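You operate a simulated robot arm through the tools that you are given. There is no shell and no other tool. Be economical: measure what you need, move in short steps, check, and stop when the job is done.

Carry out the task below with a simulated robot arm. There is one attempt and no reset: what you move stays moved.

Task
Brush the spilt feed into the dustpan; empty it into the spill tub.
Fine: brush and pan go back. Set down upright: hand brush. What is to be rubbed or washed off counts as gone when no trace of it is left.

The check looks at the end state, three seconds after you hand in, the way a careful person would. Anything else that was tipped, shoved, dropped, spilled or broken makes it a failure.

Robot
A 6-joint arm with a four-finger gripper on a trunk, on a base that drives. Base frame: it is fixed to the floor where the robot stands at the start and does not move with it; the origin is under the middle of the robot, x ahead of it, y to its left, z up; the surface under the hand at the start is at about z = 0.8. Readings come in m, degrees, newtons and seconds.
Its first joint turns from -166.0 to 166.0 degrees. Places, roughly: bench before the spill [0.6, 0.1, 0.8]; mouth of the spill tub [0.6, -0.2, 0.9]; spill tub [0.6, -0.2, 0.8]; spilt feed [0.8, 0.1, 0.8]. Payload 3.67 kg.
Tool frame: the origin (TCP) lies between the finger pads and is the grasp point; the fingertips stand 0.028 m ahead of it; z points along the fingers, y is the line along which they close. Largest opening 0.112 m; the body of the gripper starts 0.073 m behind the TCP.
Orientation is told as [roll, pitch, yaw] about the base's x, y, z axes, in that order, counted from this pose: with the fingers straight down and closing along the base's y, the tool's x points along the base's -x, its y along +y and its z along -z.

Tools
- The arm moves only by the tool drive_tool. Its arguments are lists of equal length, an entry for each row: "linear": the shift along the tool's x, y, z in m, a list of three; "rot": the turn, a rotation vector about the tool's x, y, z in degrees, a list of three; "claw": the closure in counts, from 0 (fully open) to 255 (shut). In form: {"linear": [[x, y, z], ...], "rot": [[rx, ry, rz], ...], "claw": [claw, ...]}. A call has 1 to 10 rows; each row is the pose to reach, as a shift and turn from the pose commanded when the call began, along the tool's axes at that moment. Rows are played at 5 a second. More than 0.05 m and 8.6 degrees between two rows, or a gripper value outside its range, and nothing of the call is played. A pose out of reach is approached as far as the arm can. The call stops where the force on the tool passes 40 N (or 10 N more than at its start, if that is more) or the arm is blocked; 0.2 s more then pass. Each finger halts on what it meets, pressing with about 38 N; the grip force reading is that of the motor and also rises with nothing between the fingers. The clock runs only during rows and for 0.2 s after the last one: add rows that repeat a pose to give the fingers time. It gives the time, the measured TCP pose, the force on the tool (base axes), the opening and the grip force at its end, in the units of the frame above (readings bear some noise), with the torque about the TCP (base axes, N m) and any sound that the robot's microphone picked up.
- Cameras (640 x 400 px; columns grow to the right, rows downward): "scene" is now at [0.0981, 0.1739, 1.3265]; the picture's right is [-0.48, -0.88, 0.00], its down [-0.53, 0.29, -0.80] and it looks along [0.70, -0.38, -0.60] (base axes); focal length 260 px, centre (320, 200). "wrist" rides on the gripper at [0.06, -0.018, -0.104] in the tool frame; the picture's right is [0.29, 0.96, 0.00], its down [-0.80, 0.24, -0.55] and it looks along [-0.53, 0.16, 0.83] (tool axes); focal length 234 px, centre (320, 200).
- camera(camera): a new picture of that camera. No time passes.
- roll_base(legs): drives the robot by 1 to 6 legs, each [ahead, left, turn to the left] in m, m and degrees, along the robot's own axes; the way and the turn of a leg run together, so that a leg with both is an arc; at most 1.5 m and 180 degrees a leg. The arm and the cameras ride along, it lands a little off, and it stops where it bumps. It gives what a move gives.
- turn_head(pan, tilt): turns the head with the scene camera to pan (to the left, within 143 degrees either way) and tilt (down, from -29 to 69), counted from straight ahead of the robot. It gives what a move gives.
- point_at(camera, pixels): for up to 12 pixels [column, row] of the newest picture of that camera ("zoom" is the newest enlarged one), the place [x, y, z] in the base frame of the surface seen there, good to about 0.002 m. No time passes.
- zoom(camera, box): a new picture of the part [left, top, right, bottom] of that camera's present view, enlarged. No time passes.
- hand_in(): hands the job in; it is judged then, once.

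Keep the steps short. Do not move on a guess: measure, check each grasp and each placing, and mend mistakes. In all there are 80 turns and 68 pictures (those below and enlarged ones count). Leave the gripper open and the arm clear of the work at the hand-in unless told otherwise, and finish with a single line.

The tools are called after "Request:" as a command line: name --argument value ..., lists and objects as JSON in quotes. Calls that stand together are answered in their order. drive_tool: Moves the arm, as the interface text tells. Its arguments: {"type":"object","properties":{"linear":{"type":"array","items":{"type":"array","items":{"type":"number"}}},"rot":{"type":"array","items":{"type":"array","items":{"type":"number"}}},"claw":{"type":"array","items":{"type":"number"}}},"required":["linear","rot","claw"]} The other tools are called the same way: roll_base (legs) drives the base; turn_head (pan, tilt) turns the head that bears the scene camera; camera (camera) takes a picture; point_at (camera, pixels) gives the place of the surface under pixels of a picture; zoom (camera, box) takes an enlarged picture of a part of a camera's view; hand_in () hands the job in.

At the start:

```text
time_s: 0.0
ee_pos: [0.5038, 0.1994, 1.1528]
tool_rot: [0.1, 0.0, -0.1]
contact_force: [0.5, 0.1, -0.1]
wrist_torque: [0.02, -0.02, 0.0]
gripper_width: 0.1119
finger_force: 0.0
robot x, y, heading: [-0.0028, 0.0003, 0.1]
head pan, tilt: [-28.5, 36.9]
```

scene: 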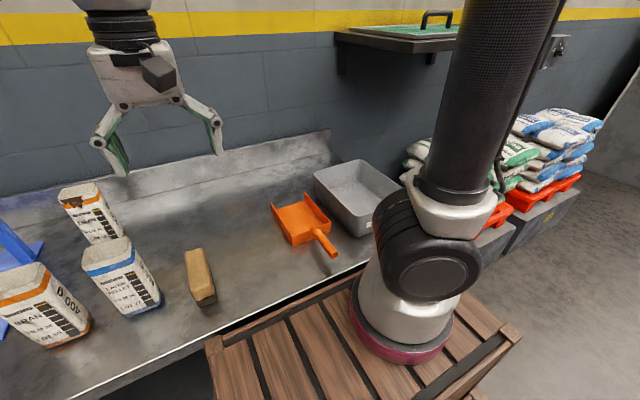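
wrist: 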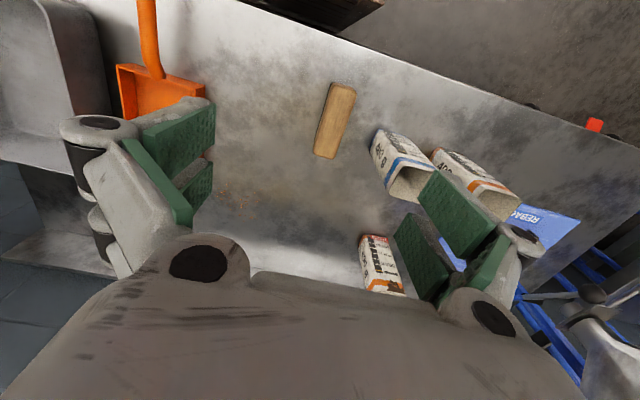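

I see an orange dustpan (~300,225), a grey tub (~355,195), a wooden brush (~200,277) and bags. The spill is faint, at about (235,195) in the wrist view. I'll enlarge both views.

Request:
zoom --camera "scene" --box '[160, 140, 420, 310]'

Request:
zoom --camera "wrist" --box '[80, 40, 480, 290]'

Request:
point_at --camera "scene" --pixels '[[188, 250], [202, 249], [199, 300], [215, 294], [273, 205], [308, 194], [332, 230], [291, 243], [318, 234], [334, 255], [300, 225], [230, 230]]'

Request:
point_at --camera "wrist" --pixels '[[240, 203], [222, 192], [243, 180], [335, 85], [354, 90], [315, 153], [335, 158], [150, 20], [153, 70], [119, 66], [205, 84], [250, 215]]'

```text
2.35 times, centred on (290, 225) of scene
```

zoom: 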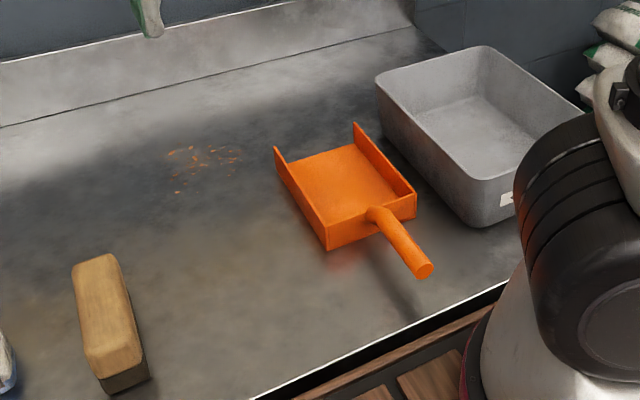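

```text
1.60 times, centred on (280, 165) of wrist
```

zoom: 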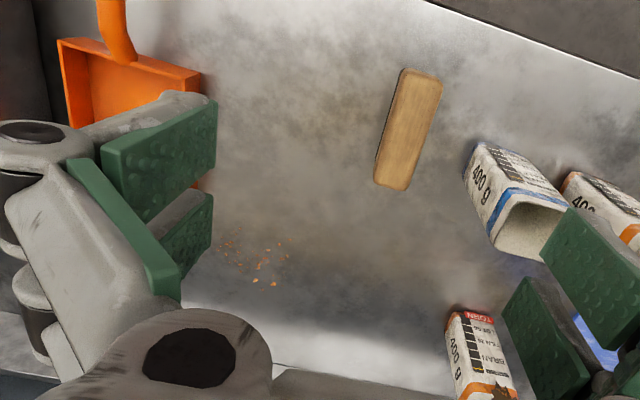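

```text
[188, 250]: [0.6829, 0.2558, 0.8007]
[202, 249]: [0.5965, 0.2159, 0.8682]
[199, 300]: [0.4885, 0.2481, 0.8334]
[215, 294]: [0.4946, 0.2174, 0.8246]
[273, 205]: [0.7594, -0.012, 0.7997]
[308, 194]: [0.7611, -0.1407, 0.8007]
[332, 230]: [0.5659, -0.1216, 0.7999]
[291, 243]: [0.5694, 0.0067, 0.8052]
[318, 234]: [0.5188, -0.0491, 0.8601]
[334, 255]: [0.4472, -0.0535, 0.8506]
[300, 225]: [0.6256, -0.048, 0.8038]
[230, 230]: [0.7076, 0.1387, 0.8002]
```

```text
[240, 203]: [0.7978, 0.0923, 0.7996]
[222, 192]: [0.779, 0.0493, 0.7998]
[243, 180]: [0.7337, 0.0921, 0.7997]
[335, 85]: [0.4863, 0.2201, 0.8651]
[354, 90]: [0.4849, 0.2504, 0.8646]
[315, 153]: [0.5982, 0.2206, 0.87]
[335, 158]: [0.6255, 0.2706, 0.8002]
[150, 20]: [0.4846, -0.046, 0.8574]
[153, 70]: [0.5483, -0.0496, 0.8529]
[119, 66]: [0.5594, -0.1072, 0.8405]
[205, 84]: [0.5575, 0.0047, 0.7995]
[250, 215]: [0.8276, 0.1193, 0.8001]
```

Next I'll measure the crumbs in the wrist enlargement, then enlarge the scene view around the pan and brush to measure those.

Request:
point_at --camera "zoom" --pixels '[[221, 243], [238, 243], [281, 257], [257, 265], [273, 284], [285, 243], [245, 268], [254, 282], [408, 70], [440, 82], [376, 184], [405, 190]]'

Request:
zoom --camera "scene" --box '[220, 180, 350, 265]'

```text
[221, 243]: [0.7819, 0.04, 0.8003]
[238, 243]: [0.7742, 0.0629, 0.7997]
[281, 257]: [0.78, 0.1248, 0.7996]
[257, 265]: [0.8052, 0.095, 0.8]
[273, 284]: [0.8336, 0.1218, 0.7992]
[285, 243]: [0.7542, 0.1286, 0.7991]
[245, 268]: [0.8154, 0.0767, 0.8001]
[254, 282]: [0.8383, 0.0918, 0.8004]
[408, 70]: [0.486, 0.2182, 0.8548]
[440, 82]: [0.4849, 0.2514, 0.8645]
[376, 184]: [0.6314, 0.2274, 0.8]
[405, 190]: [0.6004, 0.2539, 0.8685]
```

```text
4.71 times, centred on (285, 222) of scene
```

zoom: 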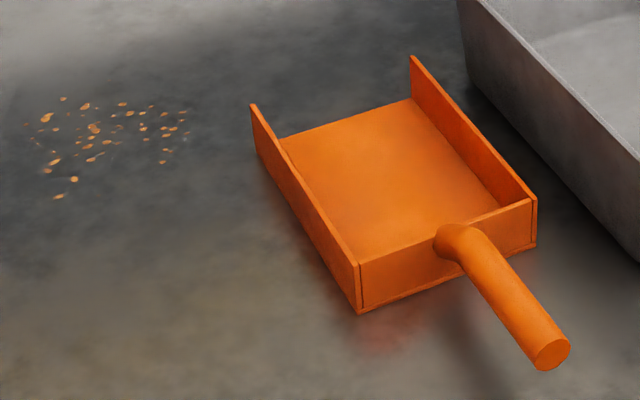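

Request:
point_at --camera "zoom" --pixels '[[63, 99], [46, 118], [60, 196], [47, 170], [165, 162], [185, 113], [122, 104], [287, 145], [409, 102], [365, 250], [495, 205], [400, 170]]'

Request:
point_at --camera "zoom" --pixels '[[252, 108], [358, 266], [411, 60], [535, 200], [460, 235], [500, 280], [535, 330], [470, 290], [550, 355], [475, 110], [630, 200], [530, 245]]'

Request:
turn_head --pan 140 --tilt 35

Request:
camera --camera "scene"

```text
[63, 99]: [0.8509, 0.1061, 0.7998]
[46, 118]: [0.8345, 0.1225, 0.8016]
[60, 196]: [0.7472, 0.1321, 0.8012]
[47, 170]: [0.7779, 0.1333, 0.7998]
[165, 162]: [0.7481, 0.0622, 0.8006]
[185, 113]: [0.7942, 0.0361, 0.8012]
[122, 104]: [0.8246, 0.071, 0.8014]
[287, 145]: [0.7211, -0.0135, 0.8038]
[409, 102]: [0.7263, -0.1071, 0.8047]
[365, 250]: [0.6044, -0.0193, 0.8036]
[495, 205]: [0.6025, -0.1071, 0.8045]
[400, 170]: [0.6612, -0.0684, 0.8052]
```

```text
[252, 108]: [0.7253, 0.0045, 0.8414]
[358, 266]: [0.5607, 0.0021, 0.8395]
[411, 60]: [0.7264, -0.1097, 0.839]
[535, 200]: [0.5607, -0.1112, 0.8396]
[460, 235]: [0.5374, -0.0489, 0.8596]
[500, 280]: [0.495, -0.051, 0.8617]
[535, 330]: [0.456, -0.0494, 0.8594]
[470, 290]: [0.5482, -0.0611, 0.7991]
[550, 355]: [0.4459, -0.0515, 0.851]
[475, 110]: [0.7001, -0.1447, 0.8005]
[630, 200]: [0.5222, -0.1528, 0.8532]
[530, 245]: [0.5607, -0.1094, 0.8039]
```

```text
time_s: 2.6
ee_pos: [0.5026, 0.1998, 1.1538]
tool_rot: [0.0, 0.0, 0.0]
contact_force: [-0.1, 0.8, 0.1]
wrist_torque: [0.03, -0.01, -0.04]
gripper_width: 0.112
finger_force: 0.1
robot x, y, heading: [-0.0044, 0.0012, -0.0]
head pan, tilt: [140.0, 35.0]
```

```text
62 pictures are left
```

scene: 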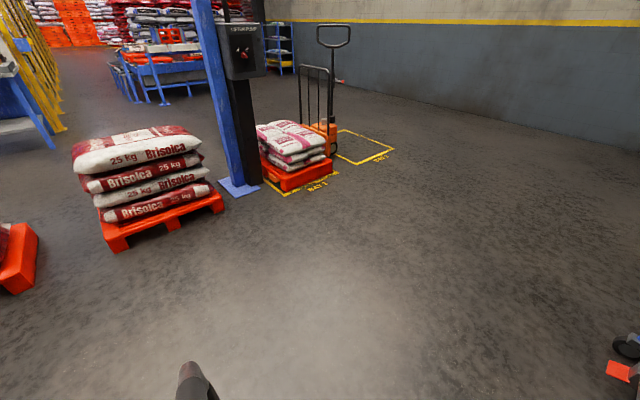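

The floor behind the robot is clear. Measurements:
- **Pan:** x 0.561–0.727, y −0.110–0.003, handle top z 0.861 along y −0.05.
- **Crumbs:** x 0.745–0.852, y 0.035–0.134.

The handle is too close to reach from here, so I'll back the base 0.12 m and look ahead again.

Request:
roll_base --legs '[[-0.12, 0, 0]]'

Request:
turn_head --pan -18 --tilt 38

Request:
camera --camera "scene"

```text
time_s: 3.8
ee_pos: [0.3835, 0.1989, 1.1535]
tool_rot: [0.0, 0.0, -0.1]
contact_force: [-0.8, 0.4, -0.1]
wrist_torque: [-0.01, -0.03, -0.01]
gripper_width: 0.1117
finger_force: 0.1
robot x, y, heading: [-0.12, -0.0007, -0.3]
head pan, tilt: [140.0, 35.0]
```

```text
time_s: 6.2
ee_pos: [0.3825, 0.1981, 1.1532]
tool_rot: [0.0, -0.1, -0.1]
contact_force: [-0.3, 0.2, 1.0]
wrist_torque: [-0.01, 0.0, -0.01]
gripper_width: 0.1119
finger_force: 0.0
robot x, y, heading: [-0.1194, 0.0022, -0.0]
head pan, tilt: [-18.0, 38.0]
```

```text
61 pictures are left
```

scene: 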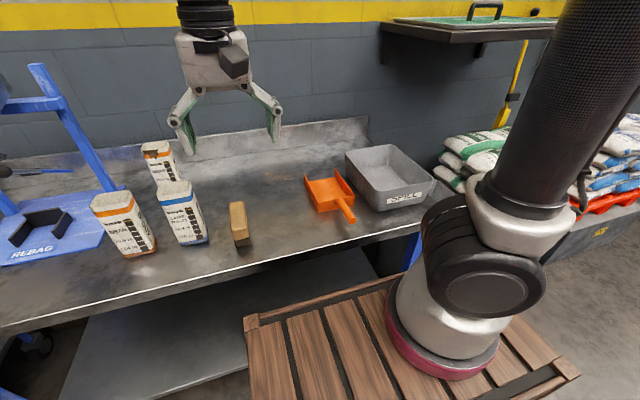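

Now I'll move above the handle at (0.51, −0.05), staying at z 0.95.

Request:
drive_tool --linear '[[-0.016, -0.031, 0.025], [-0.032, -0.062, 0.05], [-0.048, -0.093, 0.075], [-0.064, -0.125, 0.101], [-0.08, -0.156, 0.127], [-0.095, -0.187, 0.152], [-0.111, -0.218, 0.178], [-0.127, -0.249, 0.203]]' --rot '[[0, 0, 0], [0, 0, 0], [0, 0, 0], [0, 0, 0], [0, 0, 0], [0, 0, 0], [0, 0, 0], [0, 0, 0]]' --claw '[20, 40, 60, 80, 100, 100, 100, 100]'

Request:
camera --camera "wrist"

```text
time_s: 8.0
ee_pos: [0.5121, -0.0487, 0.9498]
tool_rot: [0.0, 0.1, 0.0]
contact_force: [0.3, 0.2, 0.6]
wrist_torque: [-0.03, -0.01, -0.05]
gripper_width: 0.0682
finger_force: 0.0
robot x, y, heading: [-0.1196, 0.0008, -0.1]
head pan, tilt: [-18.0, 38.0]
```

```text
60 pictures are left
```

wrist: 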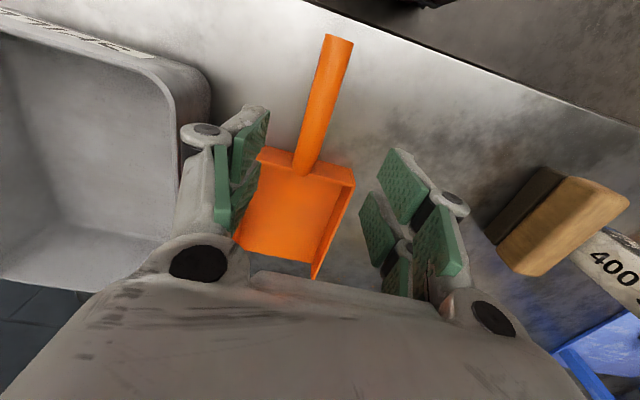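

The handle lies between the fingers. Next I'll descend to z≈0.848 and close.

Request:
drive_tool --linear '[[0.001, -0.002, 0.035], [0.002, -0.002, 0.07], [0.002, -0.002, 0.1], [0.002, -0.002, 0.1], [0.002, -0.002, 0.1], [0.002, -0.002, 0.1], [0.002, -0.002, 0.1]]' --rot '[[0, 0, 0], [0, 0, 0], [0, 0, 0], [0, 0, 0], [0, 0, 0], [0, 0, 0], [0, 0, 0]]' --claw '[100, 100, 100, 160, 220, 255, 255]'

Request:
camera --camera "wrist"

```text
time_s: 9.6
ee_pos: [0.5095, -0.0515, 0.8494]
tool_rot: [0.0, -0.1, -0.1]
contact_force: [-0.2, -0.6, 0.2]
wrist_torque: [0.01, 0.13, 0.01]
gripper_width: 0.0202
finger_force: 38.3
robot x, y, heading: [-0.1161, -0.0001, -0.1]
head pan, tilt: [-18.0, 38.0]
```

```text
59 pictures are left
```

wrist: 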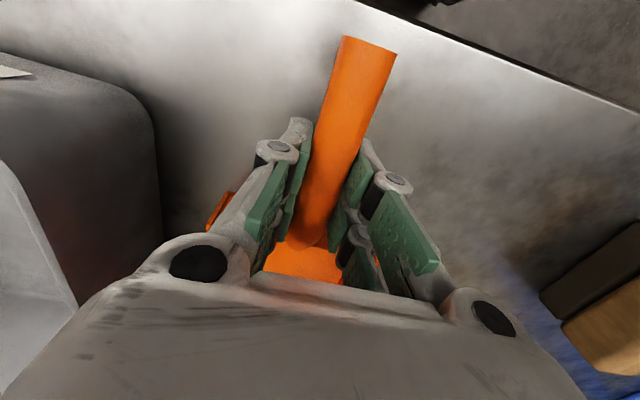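

The handle is gripped at 20 mm. I'll lift 3 cm and check how it hangs.

Request:
drive_tool --linear '[[0, 0, -0.01], [0, 0, -0.02], [0, 0, -0.03], [0, 0, -0.03]]' --rot '[[0, 0, 0], [0, 0, 0], [0, 0, 0], [0, 0, 0]]' --claw '[255, 255, 255, 255]'

Request:
zoom --camera "scene" --box '[200, 130, 440, 280]'

```text
time_s: 10.6
ee_pos: [0.5088, -0.0526, 0.8801]
tool_rot: [0.0, -0.1, 0.0]
contact_force: [-0.7, 0.3, -1.1]
wrist_torque: [-0.02, 0.14, 0.04]
gripper_width: 0.0205
finger_force: 37.9
robot x, y, heading: [-0.1206, 0.0034, -0.1]
head pan, tilt: [-18.0, 38.0]
```

```text
2.67 times, centred on (320, 205) of scene
```

zoom: 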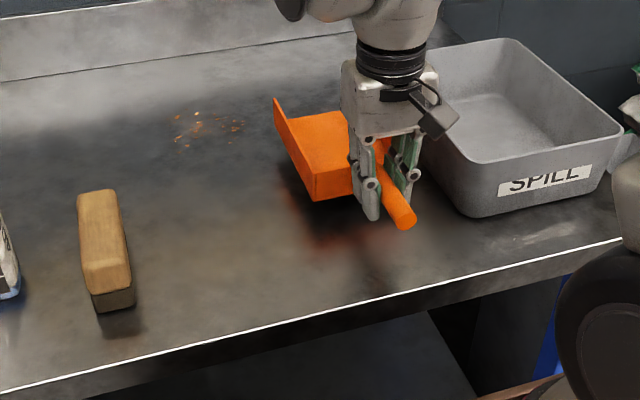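

It is lifted and level. I'll carry it left 0.138 m and lower it in front of the spill.

Request:
drive_tool --linear '[[0, 0.035, 0], [0, 0.07, 0], [0, 0.105, 0], [0, 0.138, 0], [0, 0.138, 0.01], [0, 0.138, 0.02], [0, 0.138, 0.027], [0, 0.138, 0.03], [0, 0.138, 0.03]]' --rot '[[0, 0, 0], [0, 0, 0], [0, 0, 0], [0, 0, 0], [0, 0, 0], [0, 0, 0], [0, 0, 0], [0, 0, 0], [0, 0, 0]]' --claw '[255, 255, 255, 255, 255, 255, 255, 255, 255]'

Request:
zoom --camera "scene" --box '[200, 130, 440, 280]'

```text
time_s: 12.6
ee_pos: [0.5088, 0.0856, 0.8495]
tool_rot: [-0.1, -0.1, -0.1]
contact_force: [-0.1, -1.2, 11.1]
wrist_torque: [0.01, -0.55, -0.07]
gripper_width: 0.0203
finger_force: 38.0
robot x, y, heading: [-0.1225, 0.0001, -0.4]
head pan, tilt: [-18.0, 38.0]
```

```text
2.67 times, centred on (320, 205) of scene
```

zoom: 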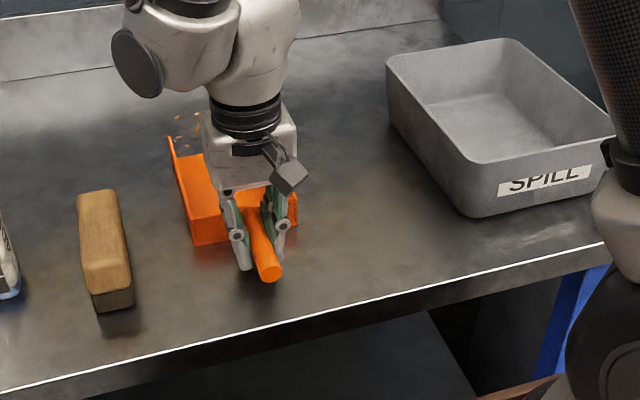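

The pan rests on the bench with 11 N of press. I'll release, rise, and move above the brush.

Request:
drive_tool --linear '[[0, 0, 0], [0, 0, 0], [0, 0, -0.04], [0, 0, -0.08], [0, 0, -0.11], [-0.009, 0.04, -0.11], [-0.018, 0.08, -0.11], [-0.027, 0.12, -0.11], [-0.034, 0.15, -0.11]]' --rot '[[0, 0, 0], [0, 0, 0], [0, 0, 0], [0, 0, 0], [0, 0, 0], [0, 0, 0], [0, 0, 0], [0, 0, 0], [0, 0, 0]]' --claw '[160, 100, 100, 100, 100, 80, 80, 80, 80]'

Request:
camera --camera "scene"

Request:
camera --camera "wrist"

```text
time_s: 14.6
ee_pos: [0.5411, 0.2352, 0.9598]
tool_rot: [-0.1, 0.0, -0.1]
contact_force: [0.4, -0.3, 0.4]
wrist_torque: [0.03, 0.0, 0.01]
gripper_width: 0.0768
finger_force: 0.1
robot x, y, heading: [-0.1208, -0.0034, -0.1]
head pan, tilt: [-18.0, 38.0]
```

```text
56 pictures are left
```

scene: 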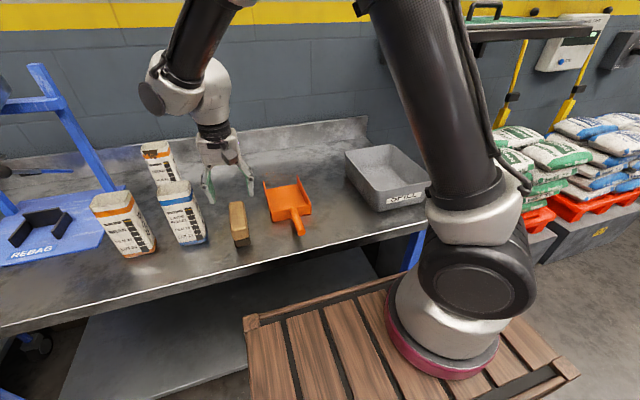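

```text
55 pictures are left
```

wrist: 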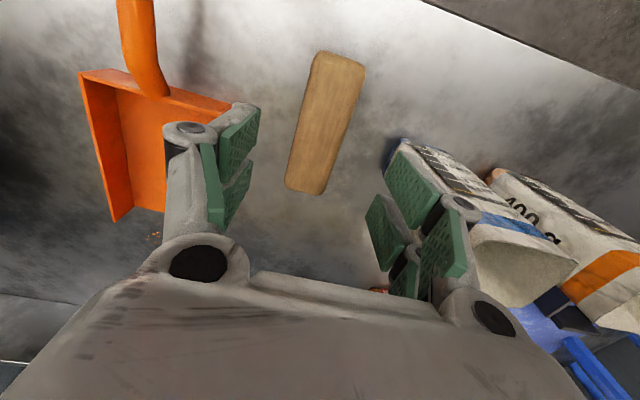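

Before descending I'll check the brush edges and the clearance to the blue-banded bag.

Request:
point_at --camera "wrist" --pixels '[[316, 58], [362, 72], [290, 185], [322, 190], [325, 120], [415, 150], [404, 142], [470, 205], [445, 152], [175, 95], [115, 215], [80, 78]]'

Request:
zoom --camera "scene" --box '[130, 130, 330, 255]'

```text
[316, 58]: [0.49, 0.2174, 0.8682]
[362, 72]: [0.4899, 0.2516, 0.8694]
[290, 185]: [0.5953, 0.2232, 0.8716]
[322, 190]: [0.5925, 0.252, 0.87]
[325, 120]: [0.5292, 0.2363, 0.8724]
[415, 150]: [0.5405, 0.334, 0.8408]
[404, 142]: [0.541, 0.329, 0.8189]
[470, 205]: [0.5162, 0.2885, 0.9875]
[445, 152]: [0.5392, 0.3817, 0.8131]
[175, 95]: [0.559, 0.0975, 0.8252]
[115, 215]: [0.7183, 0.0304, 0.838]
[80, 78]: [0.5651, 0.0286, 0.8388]
```

```text
3.20 times, centred on (230, 192) of scene
```

zoom: 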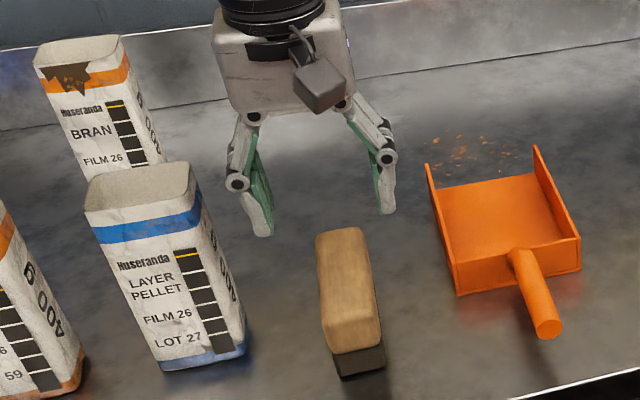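

The brush centre is (0.543, 0.235), top z 0.871, and the bags clear y 0.32. I'll descend to TCP z 0.853 and grip.

Request:
drive_tool --linear '[[-0.002, 0, 0.04], [-0.002, 0, 0.08], [-0.002, 0, 0.107], [-0.002, 0, 0.107], [-0.002, 0, 0.107], [-0.002, 0, 0.107], [-0.002, 0, 0.107]]' --rot '[[0, 0, 0], [0, 0, 0], [0, 0, 0], [0, 0, 0], [0, 0, 0], [0, 0, 0], [0, 0, 0]]' --claw '[80, 80, 80, 140, 200, 255, 255]'

Request:
zoom --camera "scene" --box '[130, 130, 330, 255]'

```text
time_s: 16.2
ee_pos: [0.5446, 0.2347, 0.8531]
tool_rot: [-0.1, 0.0, -0.1]
contact_force: [0.1, 0.7, 0.1]
wrist_torque: [0.02, 0.0, -0.01]
gripper_width: 0.0413
finger_force: 38.4
robot x, y, heading: [-0.1213, 0.0009, -0.1]
head pan, tilt: [-18.0, 38.0]
```

```text
3.20 times, centred on (230, 192) of scene
```

zoom: 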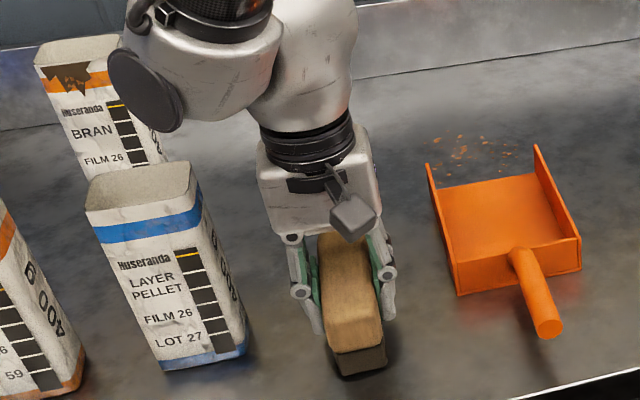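

The brush is gripped at 41 mm. I'll lift it 0.12 m. From the current enlargement I'll also measure the backsplash behind the spill and the bran bag.

Request:
point_at --camera "zoom" --pixels '[[450, 70], [450, 60], [450, 90], [420, 110], [560, 50], [560, 30], [130, 130], [160, 150], [430, 170], [548, 155], [455, 290], [580, 270]]'

Request:
drive_tool --linear '[[0, 0, -0.01], [0, 0, -0.05], [0, 0, -0.09], [0, 0, -0.12], [0, 0, -0.12]]' --rot '[[0, 0, 0], [0, 0, 0], [0, 0, 0], [0, 0, 0], [0, 0, 0]]' --claw '[255, 255, 255, 255, 255]'

Request:
roll_base --legs '[[0.1, 0, 0]]'

Request:
camera --camera "scene"

```text
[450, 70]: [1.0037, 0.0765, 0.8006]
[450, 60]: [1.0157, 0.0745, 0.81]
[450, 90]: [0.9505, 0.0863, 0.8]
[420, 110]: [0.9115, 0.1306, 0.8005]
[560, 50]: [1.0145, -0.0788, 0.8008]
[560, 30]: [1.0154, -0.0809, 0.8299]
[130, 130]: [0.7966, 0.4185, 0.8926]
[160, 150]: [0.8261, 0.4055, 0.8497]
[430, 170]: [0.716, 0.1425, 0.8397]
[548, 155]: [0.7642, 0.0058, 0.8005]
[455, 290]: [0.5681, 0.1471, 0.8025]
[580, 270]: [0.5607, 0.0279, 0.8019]
```

```text
time_s: 17.4
ee_pos: [0.5453, 0.2348, 0.9723]
tool_rot: [-0.1, -0.1, -0.2]
contact_force: [0.1, 0.1, -2.2]
wrist_torque: [0.02, -0.01, 0.0]
gripper_width: 0.0412
finger_force: 38.2
robot x, y, heading: [-0.1237, -0.0021, -0.1]
head pan, tilt: [-18.0, 38.0]
```

```text
time_s: 18.6
ee_pos: [0.6414, 0.2339, 0.972]
tool_rot: [-0.1, 0.0, -0.1]
contact_force: [-0.3, 0.1, -1.4]
wrist_torque: [0.0, 0.01, 0.0]
gripper_width: 0.0412
finger_force: 38.2
robot x, y, heading: [-0.021, 0.0001, 0.0]
head pan, tilt: [-18.0, 38.0]
```

```text
52 pictures are left
```

scene: 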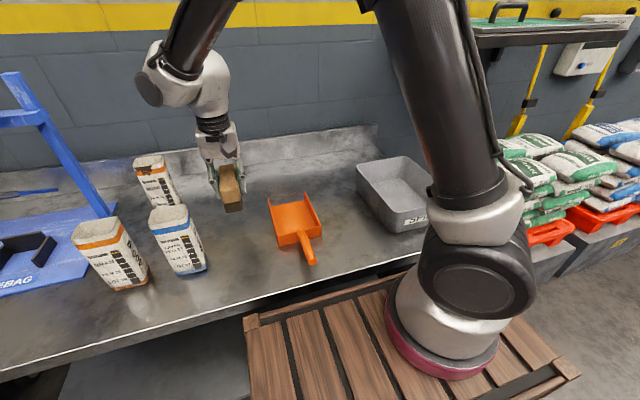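

The backsplash stands at x≈1.015, so there is room behind the crumbs. Next I'll carry the brush high to (0.885, 0.085) while turning it so its long side lies across, along y.

Request:
drive_tool --linear '[[-0.0244, -0.0149, 0], [-0.0488, -0.0298, 0], [-0.0732, -0.0447, 0], [-0.0976, -0.0596, 0], [-0.122, -0.0745, 0], [-0.1464, -0.0894, 0], [-0.1708, -0.1043, 0], [-0.1952, -0.1192, 0], [-0.2196, -0.1341, 0], [-0.244, -0.149, 0]]' --rot '[[0, 0, 8.4], [0, 0, 16.8], [0, 0, 25.2], [0, 0, 33.6], [0, 0, 42], [0, 0, 50.4], [0, 0, 58.8], [0, 0, 67.2], [0, 0, 75.6], [0, 0, 84]]' --claw '[255, 255, 255, 255, 255, 255, 255, 255, 255, 255]'

Request:
drive_tool --linear '[[0, 0, 0], [0, 0, 0.03], [0, 0, 0.06]]' --rot '[[0, 0, 6], [0, 0, 6], [0, 0, 6]]' --claw '[255, 255, 255]'

Request:
zoom --camera "scene" --box '[180, 110, 400, 250]'

Request:
camera --camera "wrist"

```text
time_s: 20.8
ee_pos: [0.8861, 0.0852, 0.9732]
tool_rot: [0.0, 0.0, -84.4]
contact_force: [-0.2, 0.1, -0.7]
wrist_torque: [-0.03, -0.04, 0.01]
gripper_width: 0.041
finger_force: 38.1
robot x, y, heading: [-0.0214, -0.0025, 0.3]
head pan, tilt: [-18.0, 38.0]
```

```text
time_s: 21.6
ee_pos: [0.8855, 0.0846, 0.9124]
tool_rot: [0.0, 0.1, -90.2]
contact_force: [-0.6, -0.4, -1.6]
wrist_torque: [-0.01, -0.05, 0.02]
gripper_width: 0.0412
finger_force: 38.5
robot x, y, heading: [-0.0227, -0.0008, -0.3]
head pan, tilt: [-18.0, 38.0]
```

```text
2.86 times, centred on (290, 180) of scene
```

zoom: 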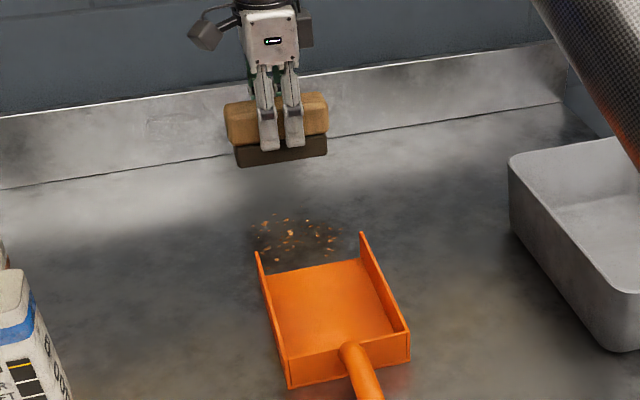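

```text
50 pictures are left
```

wrist: 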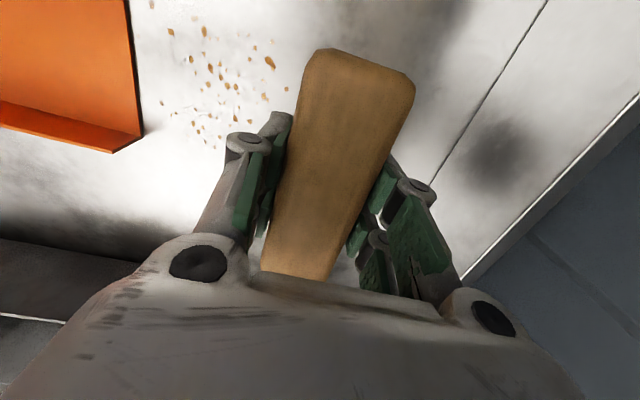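

The crumbs and pan mouth show well in the wrist view. I'll measure both before sweeping.

Request:
point_at --camera "wrist" --pixels '[[170, 31], [204, 31], [269, 63], [264, 97], [286, 88], [205, 142], [198, 130], [163, 103], [222, 148], [235, 87], [143, 135], [127, 5]]'

Request:
point_at --camera "zoom" --pixels '[[257, 253], [362, 235], [290, 386], [409, 355], [272, 272], [366, 258], [320, 263], [265, 222], [333, 249], [335, 238], [262, 252], [298, 222]]'

```text
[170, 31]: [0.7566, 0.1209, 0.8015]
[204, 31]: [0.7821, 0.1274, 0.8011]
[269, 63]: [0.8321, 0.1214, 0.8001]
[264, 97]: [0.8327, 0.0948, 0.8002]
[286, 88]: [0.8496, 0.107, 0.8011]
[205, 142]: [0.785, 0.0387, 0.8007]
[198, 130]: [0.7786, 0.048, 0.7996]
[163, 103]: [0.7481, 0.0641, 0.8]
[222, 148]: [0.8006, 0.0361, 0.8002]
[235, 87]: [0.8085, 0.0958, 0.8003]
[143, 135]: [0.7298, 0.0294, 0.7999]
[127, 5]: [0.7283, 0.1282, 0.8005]
```

```text
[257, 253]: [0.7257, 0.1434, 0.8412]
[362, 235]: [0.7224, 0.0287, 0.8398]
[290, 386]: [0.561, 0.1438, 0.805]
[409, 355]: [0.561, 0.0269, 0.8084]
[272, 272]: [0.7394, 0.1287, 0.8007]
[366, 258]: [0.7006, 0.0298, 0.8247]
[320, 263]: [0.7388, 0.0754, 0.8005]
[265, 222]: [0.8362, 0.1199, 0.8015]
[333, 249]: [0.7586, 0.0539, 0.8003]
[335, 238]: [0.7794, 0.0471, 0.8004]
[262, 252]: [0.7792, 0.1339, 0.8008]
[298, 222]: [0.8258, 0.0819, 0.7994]
```

All crumbs (y 0.035–0.134) lie within the pan's inner width (0.032–0.140), and the brush covers 0.028–0.143. I'll lower it behind the crumbs to touch the bench.

Request:
drive_tool --linear '[[0.0008, 0, 0.03], [0.0008, 0, 0.05], [0.0008, 0, 0.0595], [0.0008, 0, 0.0595]]' --rot '[[0, 0, 0], [0, 0, 0], [0, 0, 0], [0, 0, 0]]' --claw '[255, 255, 255, 255]'

```text
time_s: 22.6
ee_pos: [0.8871, 0.0844, 0.853]
tool_rot: [-0.1, 0.0, -90.2]
contact_force: [0.0, -0.7, -1.9]
wrist_torque: [0.01, -0.03, 0.0]
gripper_width: 0.0409
finger_force: 37.8
robot x, y, heading: [-0.0234, -0.0051, -0.3]
head pan, tilt: [-18.0, 38.0]
```

The brush is just at the surface. I'll sweep 9 cm toward the pan, pressing 1.5 mm.

Request:
drive_tool --linear '[[0, 0, 0.0015], [0, -0.01, 0.0015], [0, -0.02, 0.0015], [0, -0.03, 0.0015], [0, -0.04, 0.0015], [0, -0.05, 0.0015], [0, -0.06, 0.0015], [0, -0.07, 0.0015], [0, -0.08, 0.0015], [0, -0.09, 0.0015]]' --rot '[[0, 0, 0], [0, 0, 0], [0, 0, 0], [0, 0, 0], [0, 0, 0], [0, 0, 0], [0, 0, 0], [0, 0, 0], [0, 0, 0], [0, 0, 0]]' --claw '[255, 255, 255, 255, 255, 255, 255, 255, 255, 255]'

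Request:
zoom --camera "scene" --box '[220, 130, 360, 220]'

Request:
camera --camera "wrist"

```text
time_s: 24.8
ee_pos: [0.7969, 0.0853, 0.8526]
tool_rot: [0.1, 0.0, -90.2]
contact_force: [8.7, -0.4, 24.7]
wrist_torque: [0.19, -0.4, -0.12]
gripper_width: 0.0411
finger_force: 38.0
robot x, y, heading: [-0.0234, 0.0008, -0.3]
head pan, tilt: [-18.0, 38.0]
```

```text
4.44 times, centred on (290, 175) of scene
```

zoom: 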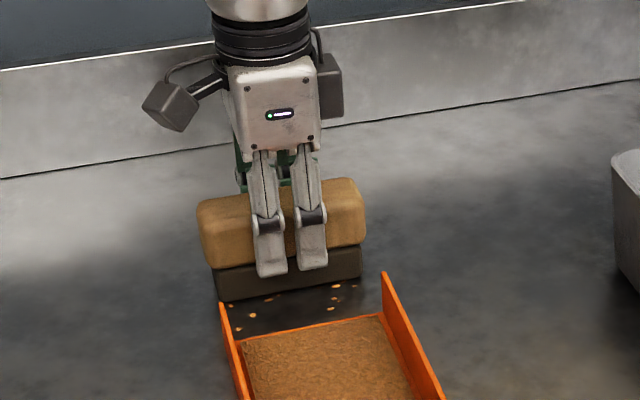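

```text
48 pictures are left
```

wrist: 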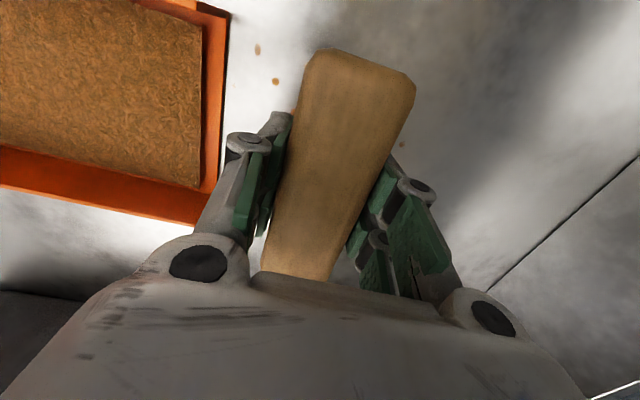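

The sweep works and feed now shows inside the pan. A few crumbs remain ahead, and one seems to lie behind the brush at wrist (402,143). I'll continue the stroke up to the pan mouth.

Request:
drive_tool --linear '[[0, -0.01, -0.0007], [0, -0.02, -0.0007], [0, -0.03, -0.0007], [0, -0.04, -0.0007], [0, -0.047, -0.0007], [0, -0.047, -0.0007]]' --rot '[[0, 0, 0], [0, 0, 0], [0, 0, 0], [0, 0, 0], [0, 0, 0], [0, 0, 0]]' --claw '[255, 255, 255, 255, 255, 255]'

Request:
zoom --camera "scene" --box '[220, 130, 360, 220]'

Request:
camera --camera "wrist"

```text
time_s: 26.2
ee_pos: [0.7467, 0.0856, 0.8531]
tool_rot: [-0.1, 0.0, -90.2]
contact_force: [2.4, -1.0, 6.9]
wrist_torque: [-0.04, -0.03, -0.02]
gripper_width: 0.041
finger_force: 38.0
robot x, y, heading: [-0.0241, -0.0021, -0.1]
head pan, tilt: [-18.0, 38.0]
```

```text
4.44 times, centred on (290, 175) of scene
```

zoom: 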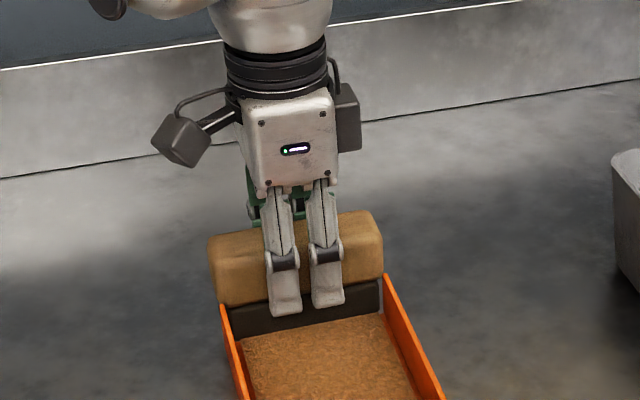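

```text
46 pictures are left
```

wrist: 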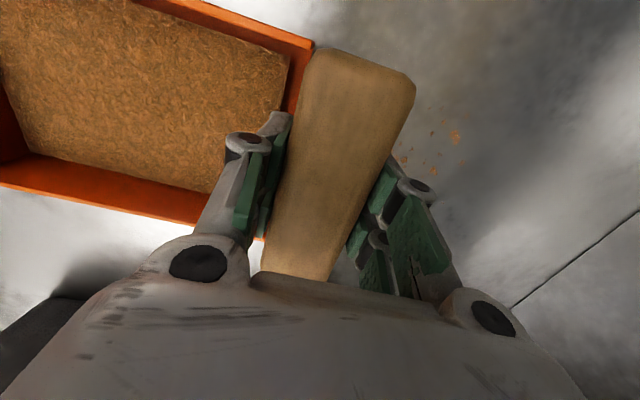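

Some crumbs were left behind the brush around wrist (405–460, 125–175). I'll measure them, then lift the brush straight up to look again.

Request:
point_at --camera "wrist" --pixels '[[455, 135], [460, 163], [427, 168], [402, 160], [445, 124]]'

Request:
drive_tool --linear '[[0, 0.004, -0.02], [0, 0.03, -0.05], [0, 0.075, -0.05], [0, 0.11, -0.05], [0, 0.138, -0.05]]' --rot '[[0, 0, 0], [0, 0, 0], [0, 0, 0], [0, 0, 0], [0, 0, 0]]' --claw '[255, 255, 255, 255, 255]'

Request:
camera --camera "wrist"

Request:
zoom --camera "scene" --box '[220, 130, 360, 220]'

```text
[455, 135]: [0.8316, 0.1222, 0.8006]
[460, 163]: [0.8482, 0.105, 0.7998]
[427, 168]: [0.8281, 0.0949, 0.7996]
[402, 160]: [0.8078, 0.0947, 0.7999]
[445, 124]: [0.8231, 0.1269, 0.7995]
```

```text
time_s: 27.4
ee_pos: [0.886, 0.0847, 0.9027]
tool_rot: [0.1, 0.1, -90.2]
contact_force: [0.0, 1.3, -0.2]
wrist_torque: [-0.01, 0.0, 0.01]
gripper_width: 0.0412
finger_force: 38.2
robot x, y, heading: [-0.023, -0.0005, -0.2]
head pan, tilt: [-18.0, 38.0]
```

```text
45 pictures are left
```

wrist: 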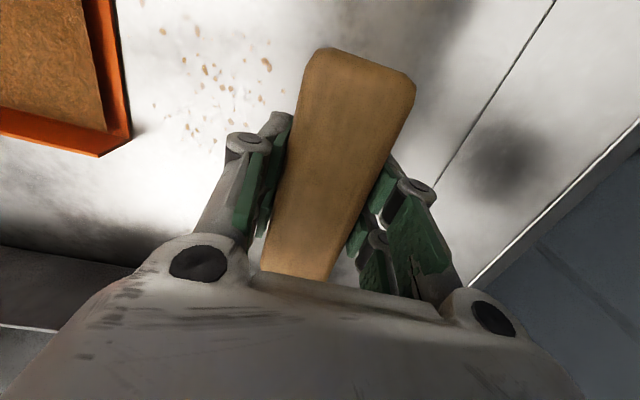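

```text
4.44 times, centred on (290, 175) of scene
```

zoom: 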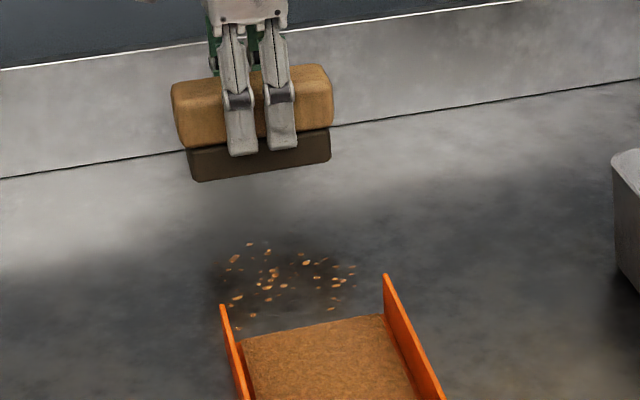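

The marks are the same ones, only fainter, so the spill wears away with repeated strokes while the feed collects in the pan. I'll make another full stroke, return, and look.

Request:
drive_tool --linear '[[0, 0, 0.03], [0, 0, 0.0508], [0, -0.017, 0.0508], [0, -0.034, 0.0508], [0, -0.051, 0.0508], [0, -0.068, 0.0508], [0, -0.085, 0.0508], [0, -0.102, 0.0508], [0, -0.119, 0.0508], [0, -0.135, 0.0508]]' --rot '[[0, 0, 0], [0, 0, 0], [0, 0, 0], [0, 0, 0], [0, 0, 0], [0, 0, 0], [0, 0, 0], [0, 0, 0], [0, 0, 0], [0, 0, 0]]' --claw '[255, 255, 255, 255, 255, 255, 255, 255, 255, 255]'

Request:
drive_tool --linear '[[0, 0.004, -0.02], [0, 0.03, -0.0508], [0, 0.075, -0.0508], [0, 0.11, -0.0508], [0, 0.135, -0.0508]]' --rot '[[0, 0, 0], [0, 0, 0], [0, 0, 0], [0, 0, 0], [0, 0, 0]]' --claw '[255, 255, 255, 255, 255]'

Request:
camera --camera "wrist"

Request:
zoom --camera "scene" --box '[220, 130, 360, 220]'

```text
time_s: 29.6
ee_pos: [0.7517, 0.083, 0.8523]
tool_rot: [0.2, 0.1, -90.2]
contact_force: [11.1, -1.2, 35.0]
wrist_torque: [-0.1, -0.31, -0.02]
gripper_width: 0.0415
finger_force: 37.8
robot x, y, heading: [-0.0225, -0.0032, -0.1]
head pan, tilt: [-18.0, 38.0]
```

```text
time_s: 30.8
ee_pos: [0.8868, 0.0855, 0.9038]
tool_rot: [0.0, 0.0, -90.2]
contact_force: [-0.2, -0.3, -1.6]
wrist_torque: [-0.04, -0.02, 0.02]
gripper_width: 0.0412
finger_force: 38.1
robot x, y, heading: [-0.0217, -0.0017, -0.2]
head pan, tilt: [-18.0, 38.0]
```

```text
43 pictures are left
```

wrist: 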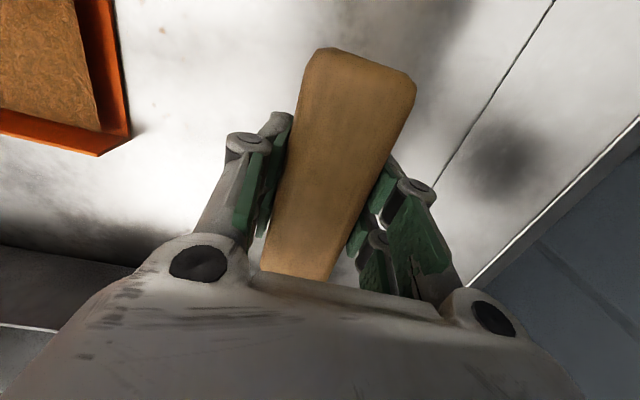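

```text
4.44 times, centred on (290, 175) of scene
```

zoom: 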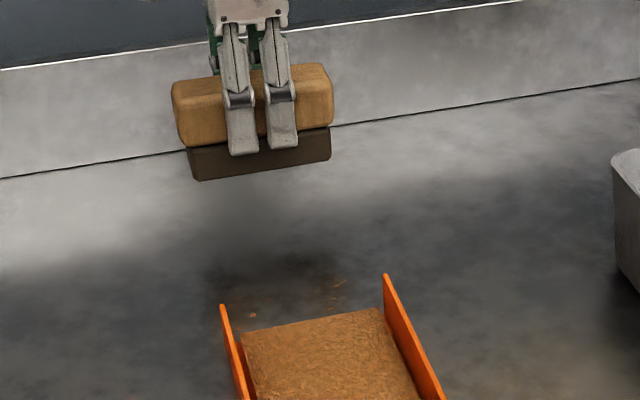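

Only faint traces remain near the mouth, at scene enlargement (250,315) and (335,285). I'll do one more stroke with slightly less press, ending closer to the mouth.

Request:
drive_tool --linear '[[0, 0, 0.03], [0, 0, 0.0502], [0, -0.017, 0.0502], [0, -0.034, 0.0502], [0, -0.051, 0.0502], [0, -0.068, 0.0502], [0, -0.085, 0.0502], [0, -0.102, 0.0502], [0, -0.12, 0.0502], [0, -0.139, 0.0502]]' --rot '[[0, 0, 0], [0, 0, 0], [0, 0, 0], [0, 0, 0], [0, 0, 0], [0, 0, 0], [0, 0, 0], [0, 0, 0], [0, 0, 0], [0, 0, 0]]' --claw '[255, 255, 255, 255, 255, 255, 255, 255, 255, 255]'

Request:
drive_tool --linear '[[0, 0.004, -0.02], [0, 0.03, -0.0502], [0, 0.075, -0.0502], [0, 0.11, -0.0502], [0, 0.139, -0.0502]]' --rot '[[0, 0, 0], [0, 0, 0], [0, 0, 0], [0, 0, 0], [0, 0, 0]]' --claw '[255, 255, 255, 255, 255]'

Request:
zoom --camera "wrist" --box '[60, 0, 320, 160]'

Request:
zoom --camera "scene" --box '[250, 165, 330, 215]'

```text
time_s: 33.0
ee_pos: [0.7475, 0.0851, 0.8532]
tool_rot: [0.0, 0.0, -90.2]
contact_force: [0.1, 0.4, -1.0]
wrist_torque: [-0.01, 0.0, 0.0]
gripper_width: 0.0415
finger_force: 38.4
robot x, y, heading: [-0.0231, 0.0001, -0.6]
head pan, tilt: [-18.0, 38.0]
```

```text
time_s: 34.2
ee_pos: [0.8862, 0.0832, 0.9024]
tool_rot: [0.0, 0.0, -90.2]
contact_force: [-1.6, -0.5, -0.8]
wrist_torque: [-0.02, 0.01, 0.01]
gripper_width: 0.0408
finger_force: 37.6
robot x, y, heading: [-0.0213, -0.002, -0.3]
head pan, tilt: [-18.0, 38.0]
```

```text
2.46 times, centred on (190, 80) of wrist
```

zoom: 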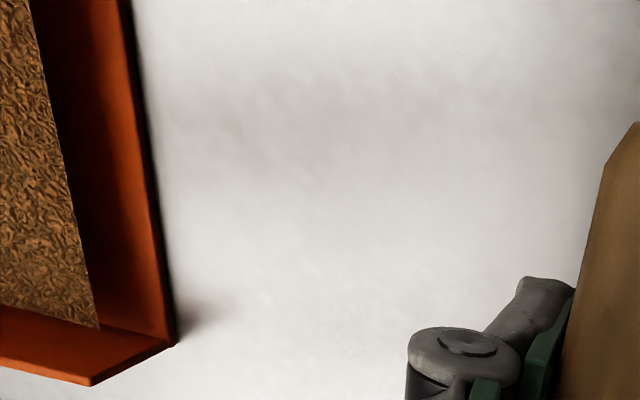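

```text
8.00 times, centred on (290, 190) of scene
```

zoom: 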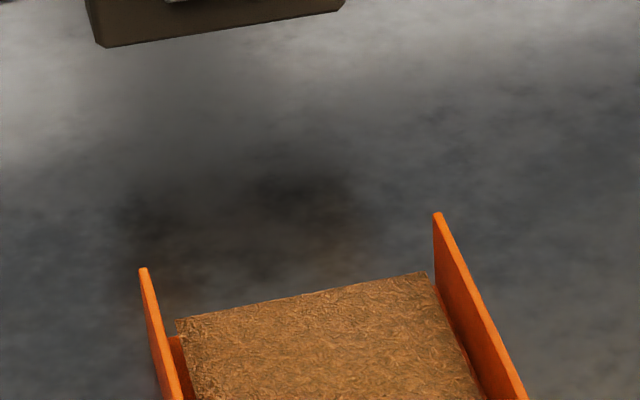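

The bench looks clean. I'll make one last confirming stroke, then lift and start turning the brush back.

Request:
drive_tool --linear '[[0, 0, 0.03], [0, 0, 0.0502], [0, -0.017, 0.0502], [0, -0.034, 0.0502], [0, -0.051, 0.0502], [0, -0.068, 0.0502], [0, -0.085, 0.0502], [0, -0.102, 0.0502], [0, -0.12, 0.0502], [0, -0.139, 0.0502]]' --rot '[[0, 0, 0], [0, 0, 0], [0, 0, 0], [0, 0, 0], [0, 0, 0], [0, 0, 0], [0, 0, 0], [0, 0, 0], [0, 0, 0], [0, 0, 0]]' --claw '[255, 255, 255, 255, 255, 255, 255, 255, 255, 255]'

Request:
drive_tool --linear '[[0, 0.002, -0.03], [0, 0.002, -0.07], [0, 0, -0.11], [0, 0, -0.12], [0, 0, -0.12], [0, 0, -0.12], [0, 0, -0.12], [0, 0, -0.12], [0, 0, -0.12], [0, 0, -0.12]]' --rot '[[0, 0, 0], [0, 0, 0], [0, 0, -8.4], [0, 0, -16.8], [0, 0, -25.2], [0, 0, -33.6], [0, 0, -42], [0, 0, -50.4], [0, 0, -58.8], [0, 0, -67.2]]' --claw '[255, 255, 255, 255, 255, 255, 255, 255, 255, 255]'

Request:
drive_tool --linear '[[0, 0, 0], [0, 0, 0], [0, 0, 0], [0, 0, 0]]' --rot '[[0, 0, -7.6], [0, 0, -15.2], [0, 0, -23.0], [0, 0, -23.0]]' --claw '[255, 255, 255, 255]'

Request:
camera --camera "scene"

Request:
zoom --camera "scene" --box '[220, 140, 360, 228]'

```text
time_s: 36.4
ee_pos: [0.7465, 0.0843, 0.8531]
tool_rot: [0.0, 0.0, -90.3]
contact_force: [1.2, -0.2, -1.6]
wrist_torque: [0.01, -0.01, -0.02]
gripper_width: 0.0412
finger_force: 37.9
robot x, y, heading: [-0.0253, -0.0007, -0.1]
head pan, tilt: [-18.0, 38.0]
```

```text
time_s: 38.6
ee_pos: [0.7475, 0.0853, 0.9728]
tool_rot: [-0.1, 0.0, -22.8]
contact_force: [-0.9, 0.3, -1.9]
wrist_torque: [-0.03, 0.03, 0.01]
gripper_width: 0.0412
finger_force: 37.9
robot x, y, heading: [-0.023, -0.0016, -0.3]
head pan, tilt: [-18.0, 38.0]
```

```text
time_s: 39.6
ee_pos: [0.748, 0.0858, 0.9724]
tool_rot: [0.1, 0.0, 0.0]
contact_force: [0.3, -0.9, -2.5]
wrist_torque: [0.02, -0.03, 0.0]
gripper_width: 0.0412
finger_force: 38.4
robot x, y, heading: [-0.0222, 0.0017, 0.0]
head pan, tilt: [-18.0, 38.0]
```

```text
39 pictures are left
```

scene: 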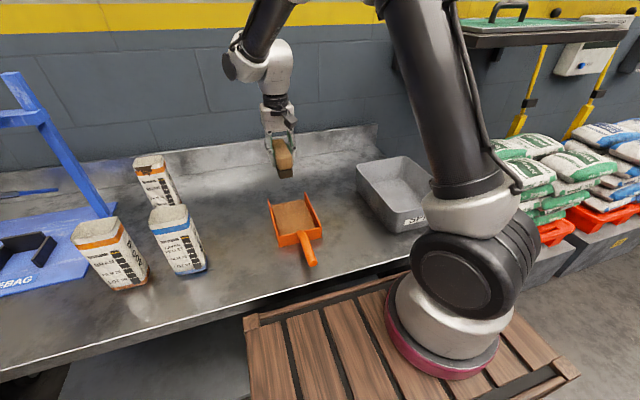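

```text
4.55 times, centred on (290, 184) of scene
```

zoom: 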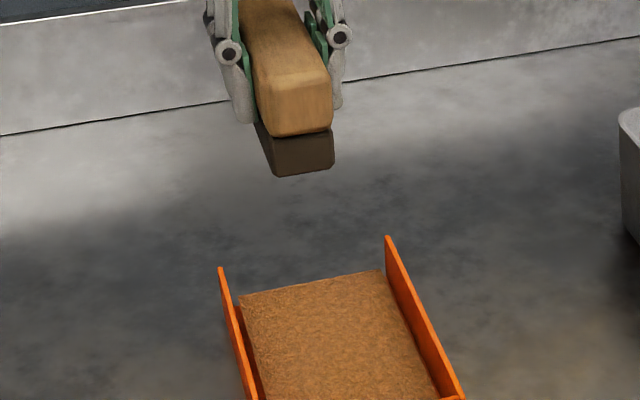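

The bench is clean. I'll carry the brush back above its place at (0.5446, 0.2347) and lower it.

Request:
drive_tool --linear '[[0.034, 0.025, 0], [0.068, 0.05, 0], [0.102, 0.075, 0], [0.136, 0.1, 0], [0.17, 0.125, 0], [0.2034, 0.149, 0], [0.2034, 0.149, 0.045], [0.2034, 0.149, 0.09], [0.2034, 0.149, 0.112], [0.2034, 0.149, 0.112]]' --rot '[[0, 0, 0], [0, 0, 0], [0, 0, 0], [0, 0, 0], [0, 0, 0], [0, 0, 0], [0, 0, 0], [0, 0, 0], [0, 0, 0], [0, 0, 0]]' --claw '[255, 255, 255, 255, 255, 255, 255, 255, 255, 255]'

Request:
zoom --camera "scene" --box '[130, 130, 330, 270]'

```text
time_s: 41.8
ee_pos: [0.5438, 0.2345, 0.8594]
tool_rot: [0.0, 0.1, 0.0]
contact_force: [-0.6, 0.2, -0.8]
wrist_torque: [-0.01, 0.02, 0.02]
gripper_width: 0.0411
finger_force: 37.9
robot x, y, heading: [-0.024, 0.0, -0.2]
head pan, tilt: [-18.0, 38.0]
```

```text
2.86 times, centred on (230, 200) of scene
```

zoom: 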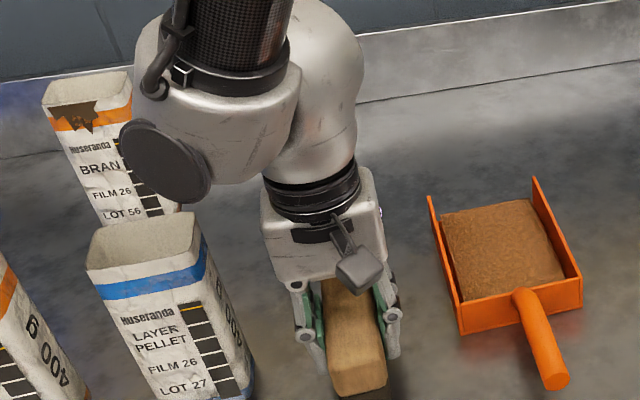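

I'll lower the last 6 mm, open and rise.

Request:
drive_tool --linear '[[0, 0, 0.004], [0, 0, 0.0064], [0, 0, 0.0064], [0, 0, 0.0064], [0, 0, 0.0064], [0, 0, 0.0064], [0, 0, -0.03], [0, 0, -0.07], [0, 0, -0.11]]' --rot '[[0, 0, 0], [0, 0, 0], [0, 0, 0], [0, 0, 0], [0, 0, 0], [0, 0, 0], [0, 0, 0], [0, 0, 0], [0, 0, 0]]' --claw '[255, 255, 255, 150, 100, 80, 80, 80, 80]'

Request:
camera --camera "wrist"

Request:
zoom --camera "scene" --box '[130, 130, 330, 270]'

```text
time_s: 43.8
ee_pos: [0.5457, 0.2327, 0.9695]
tool_rot: [-0.2, 0.1, 0.0]
contact_force: [0.9, 0.3, 0.1]
wrist_torque: [-0.03, 0.04, 0.0]
gripper_width: 0.077
finger_force: 0.0
robot x, y, heading: [-0.0213, 0.0006, -0.0]
head pan, tilt: [-18.0, 38.0]
```

```text
36 pictures are left
```

wrist: 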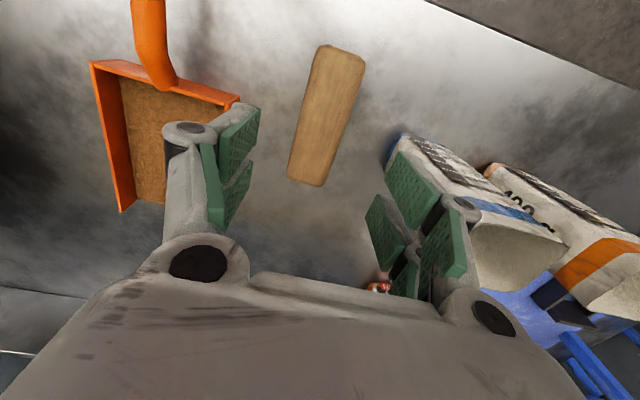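

```text
2.86 times, centred on (230, 200) of scene
```

zoom: 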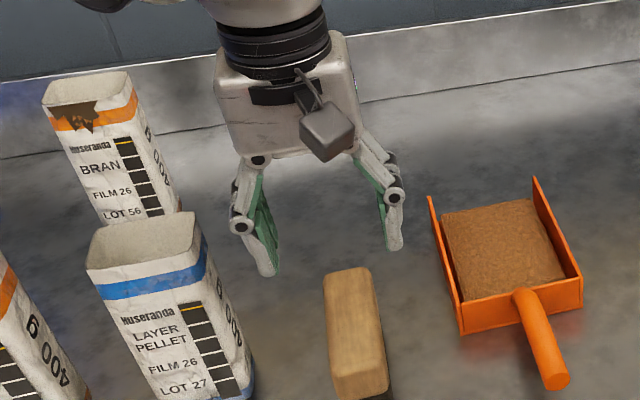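

The brush stands upright in its place and the pan is full. Next I'll measure the tub for the pour.

Request:
zoom --camera "scene" --box '[330, 140, 450, 240]'

```text
4.00 times, centred on (390, 190) of scene
```

zoom: 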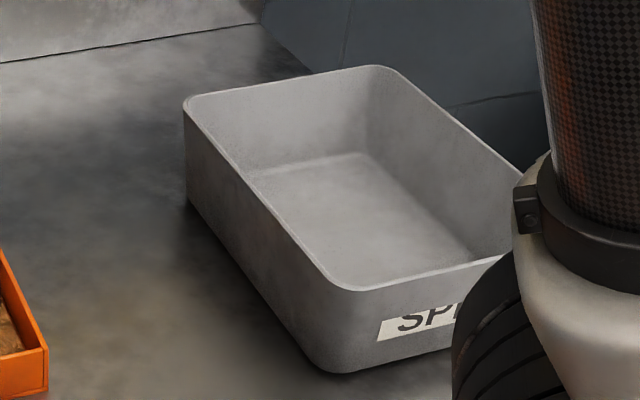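

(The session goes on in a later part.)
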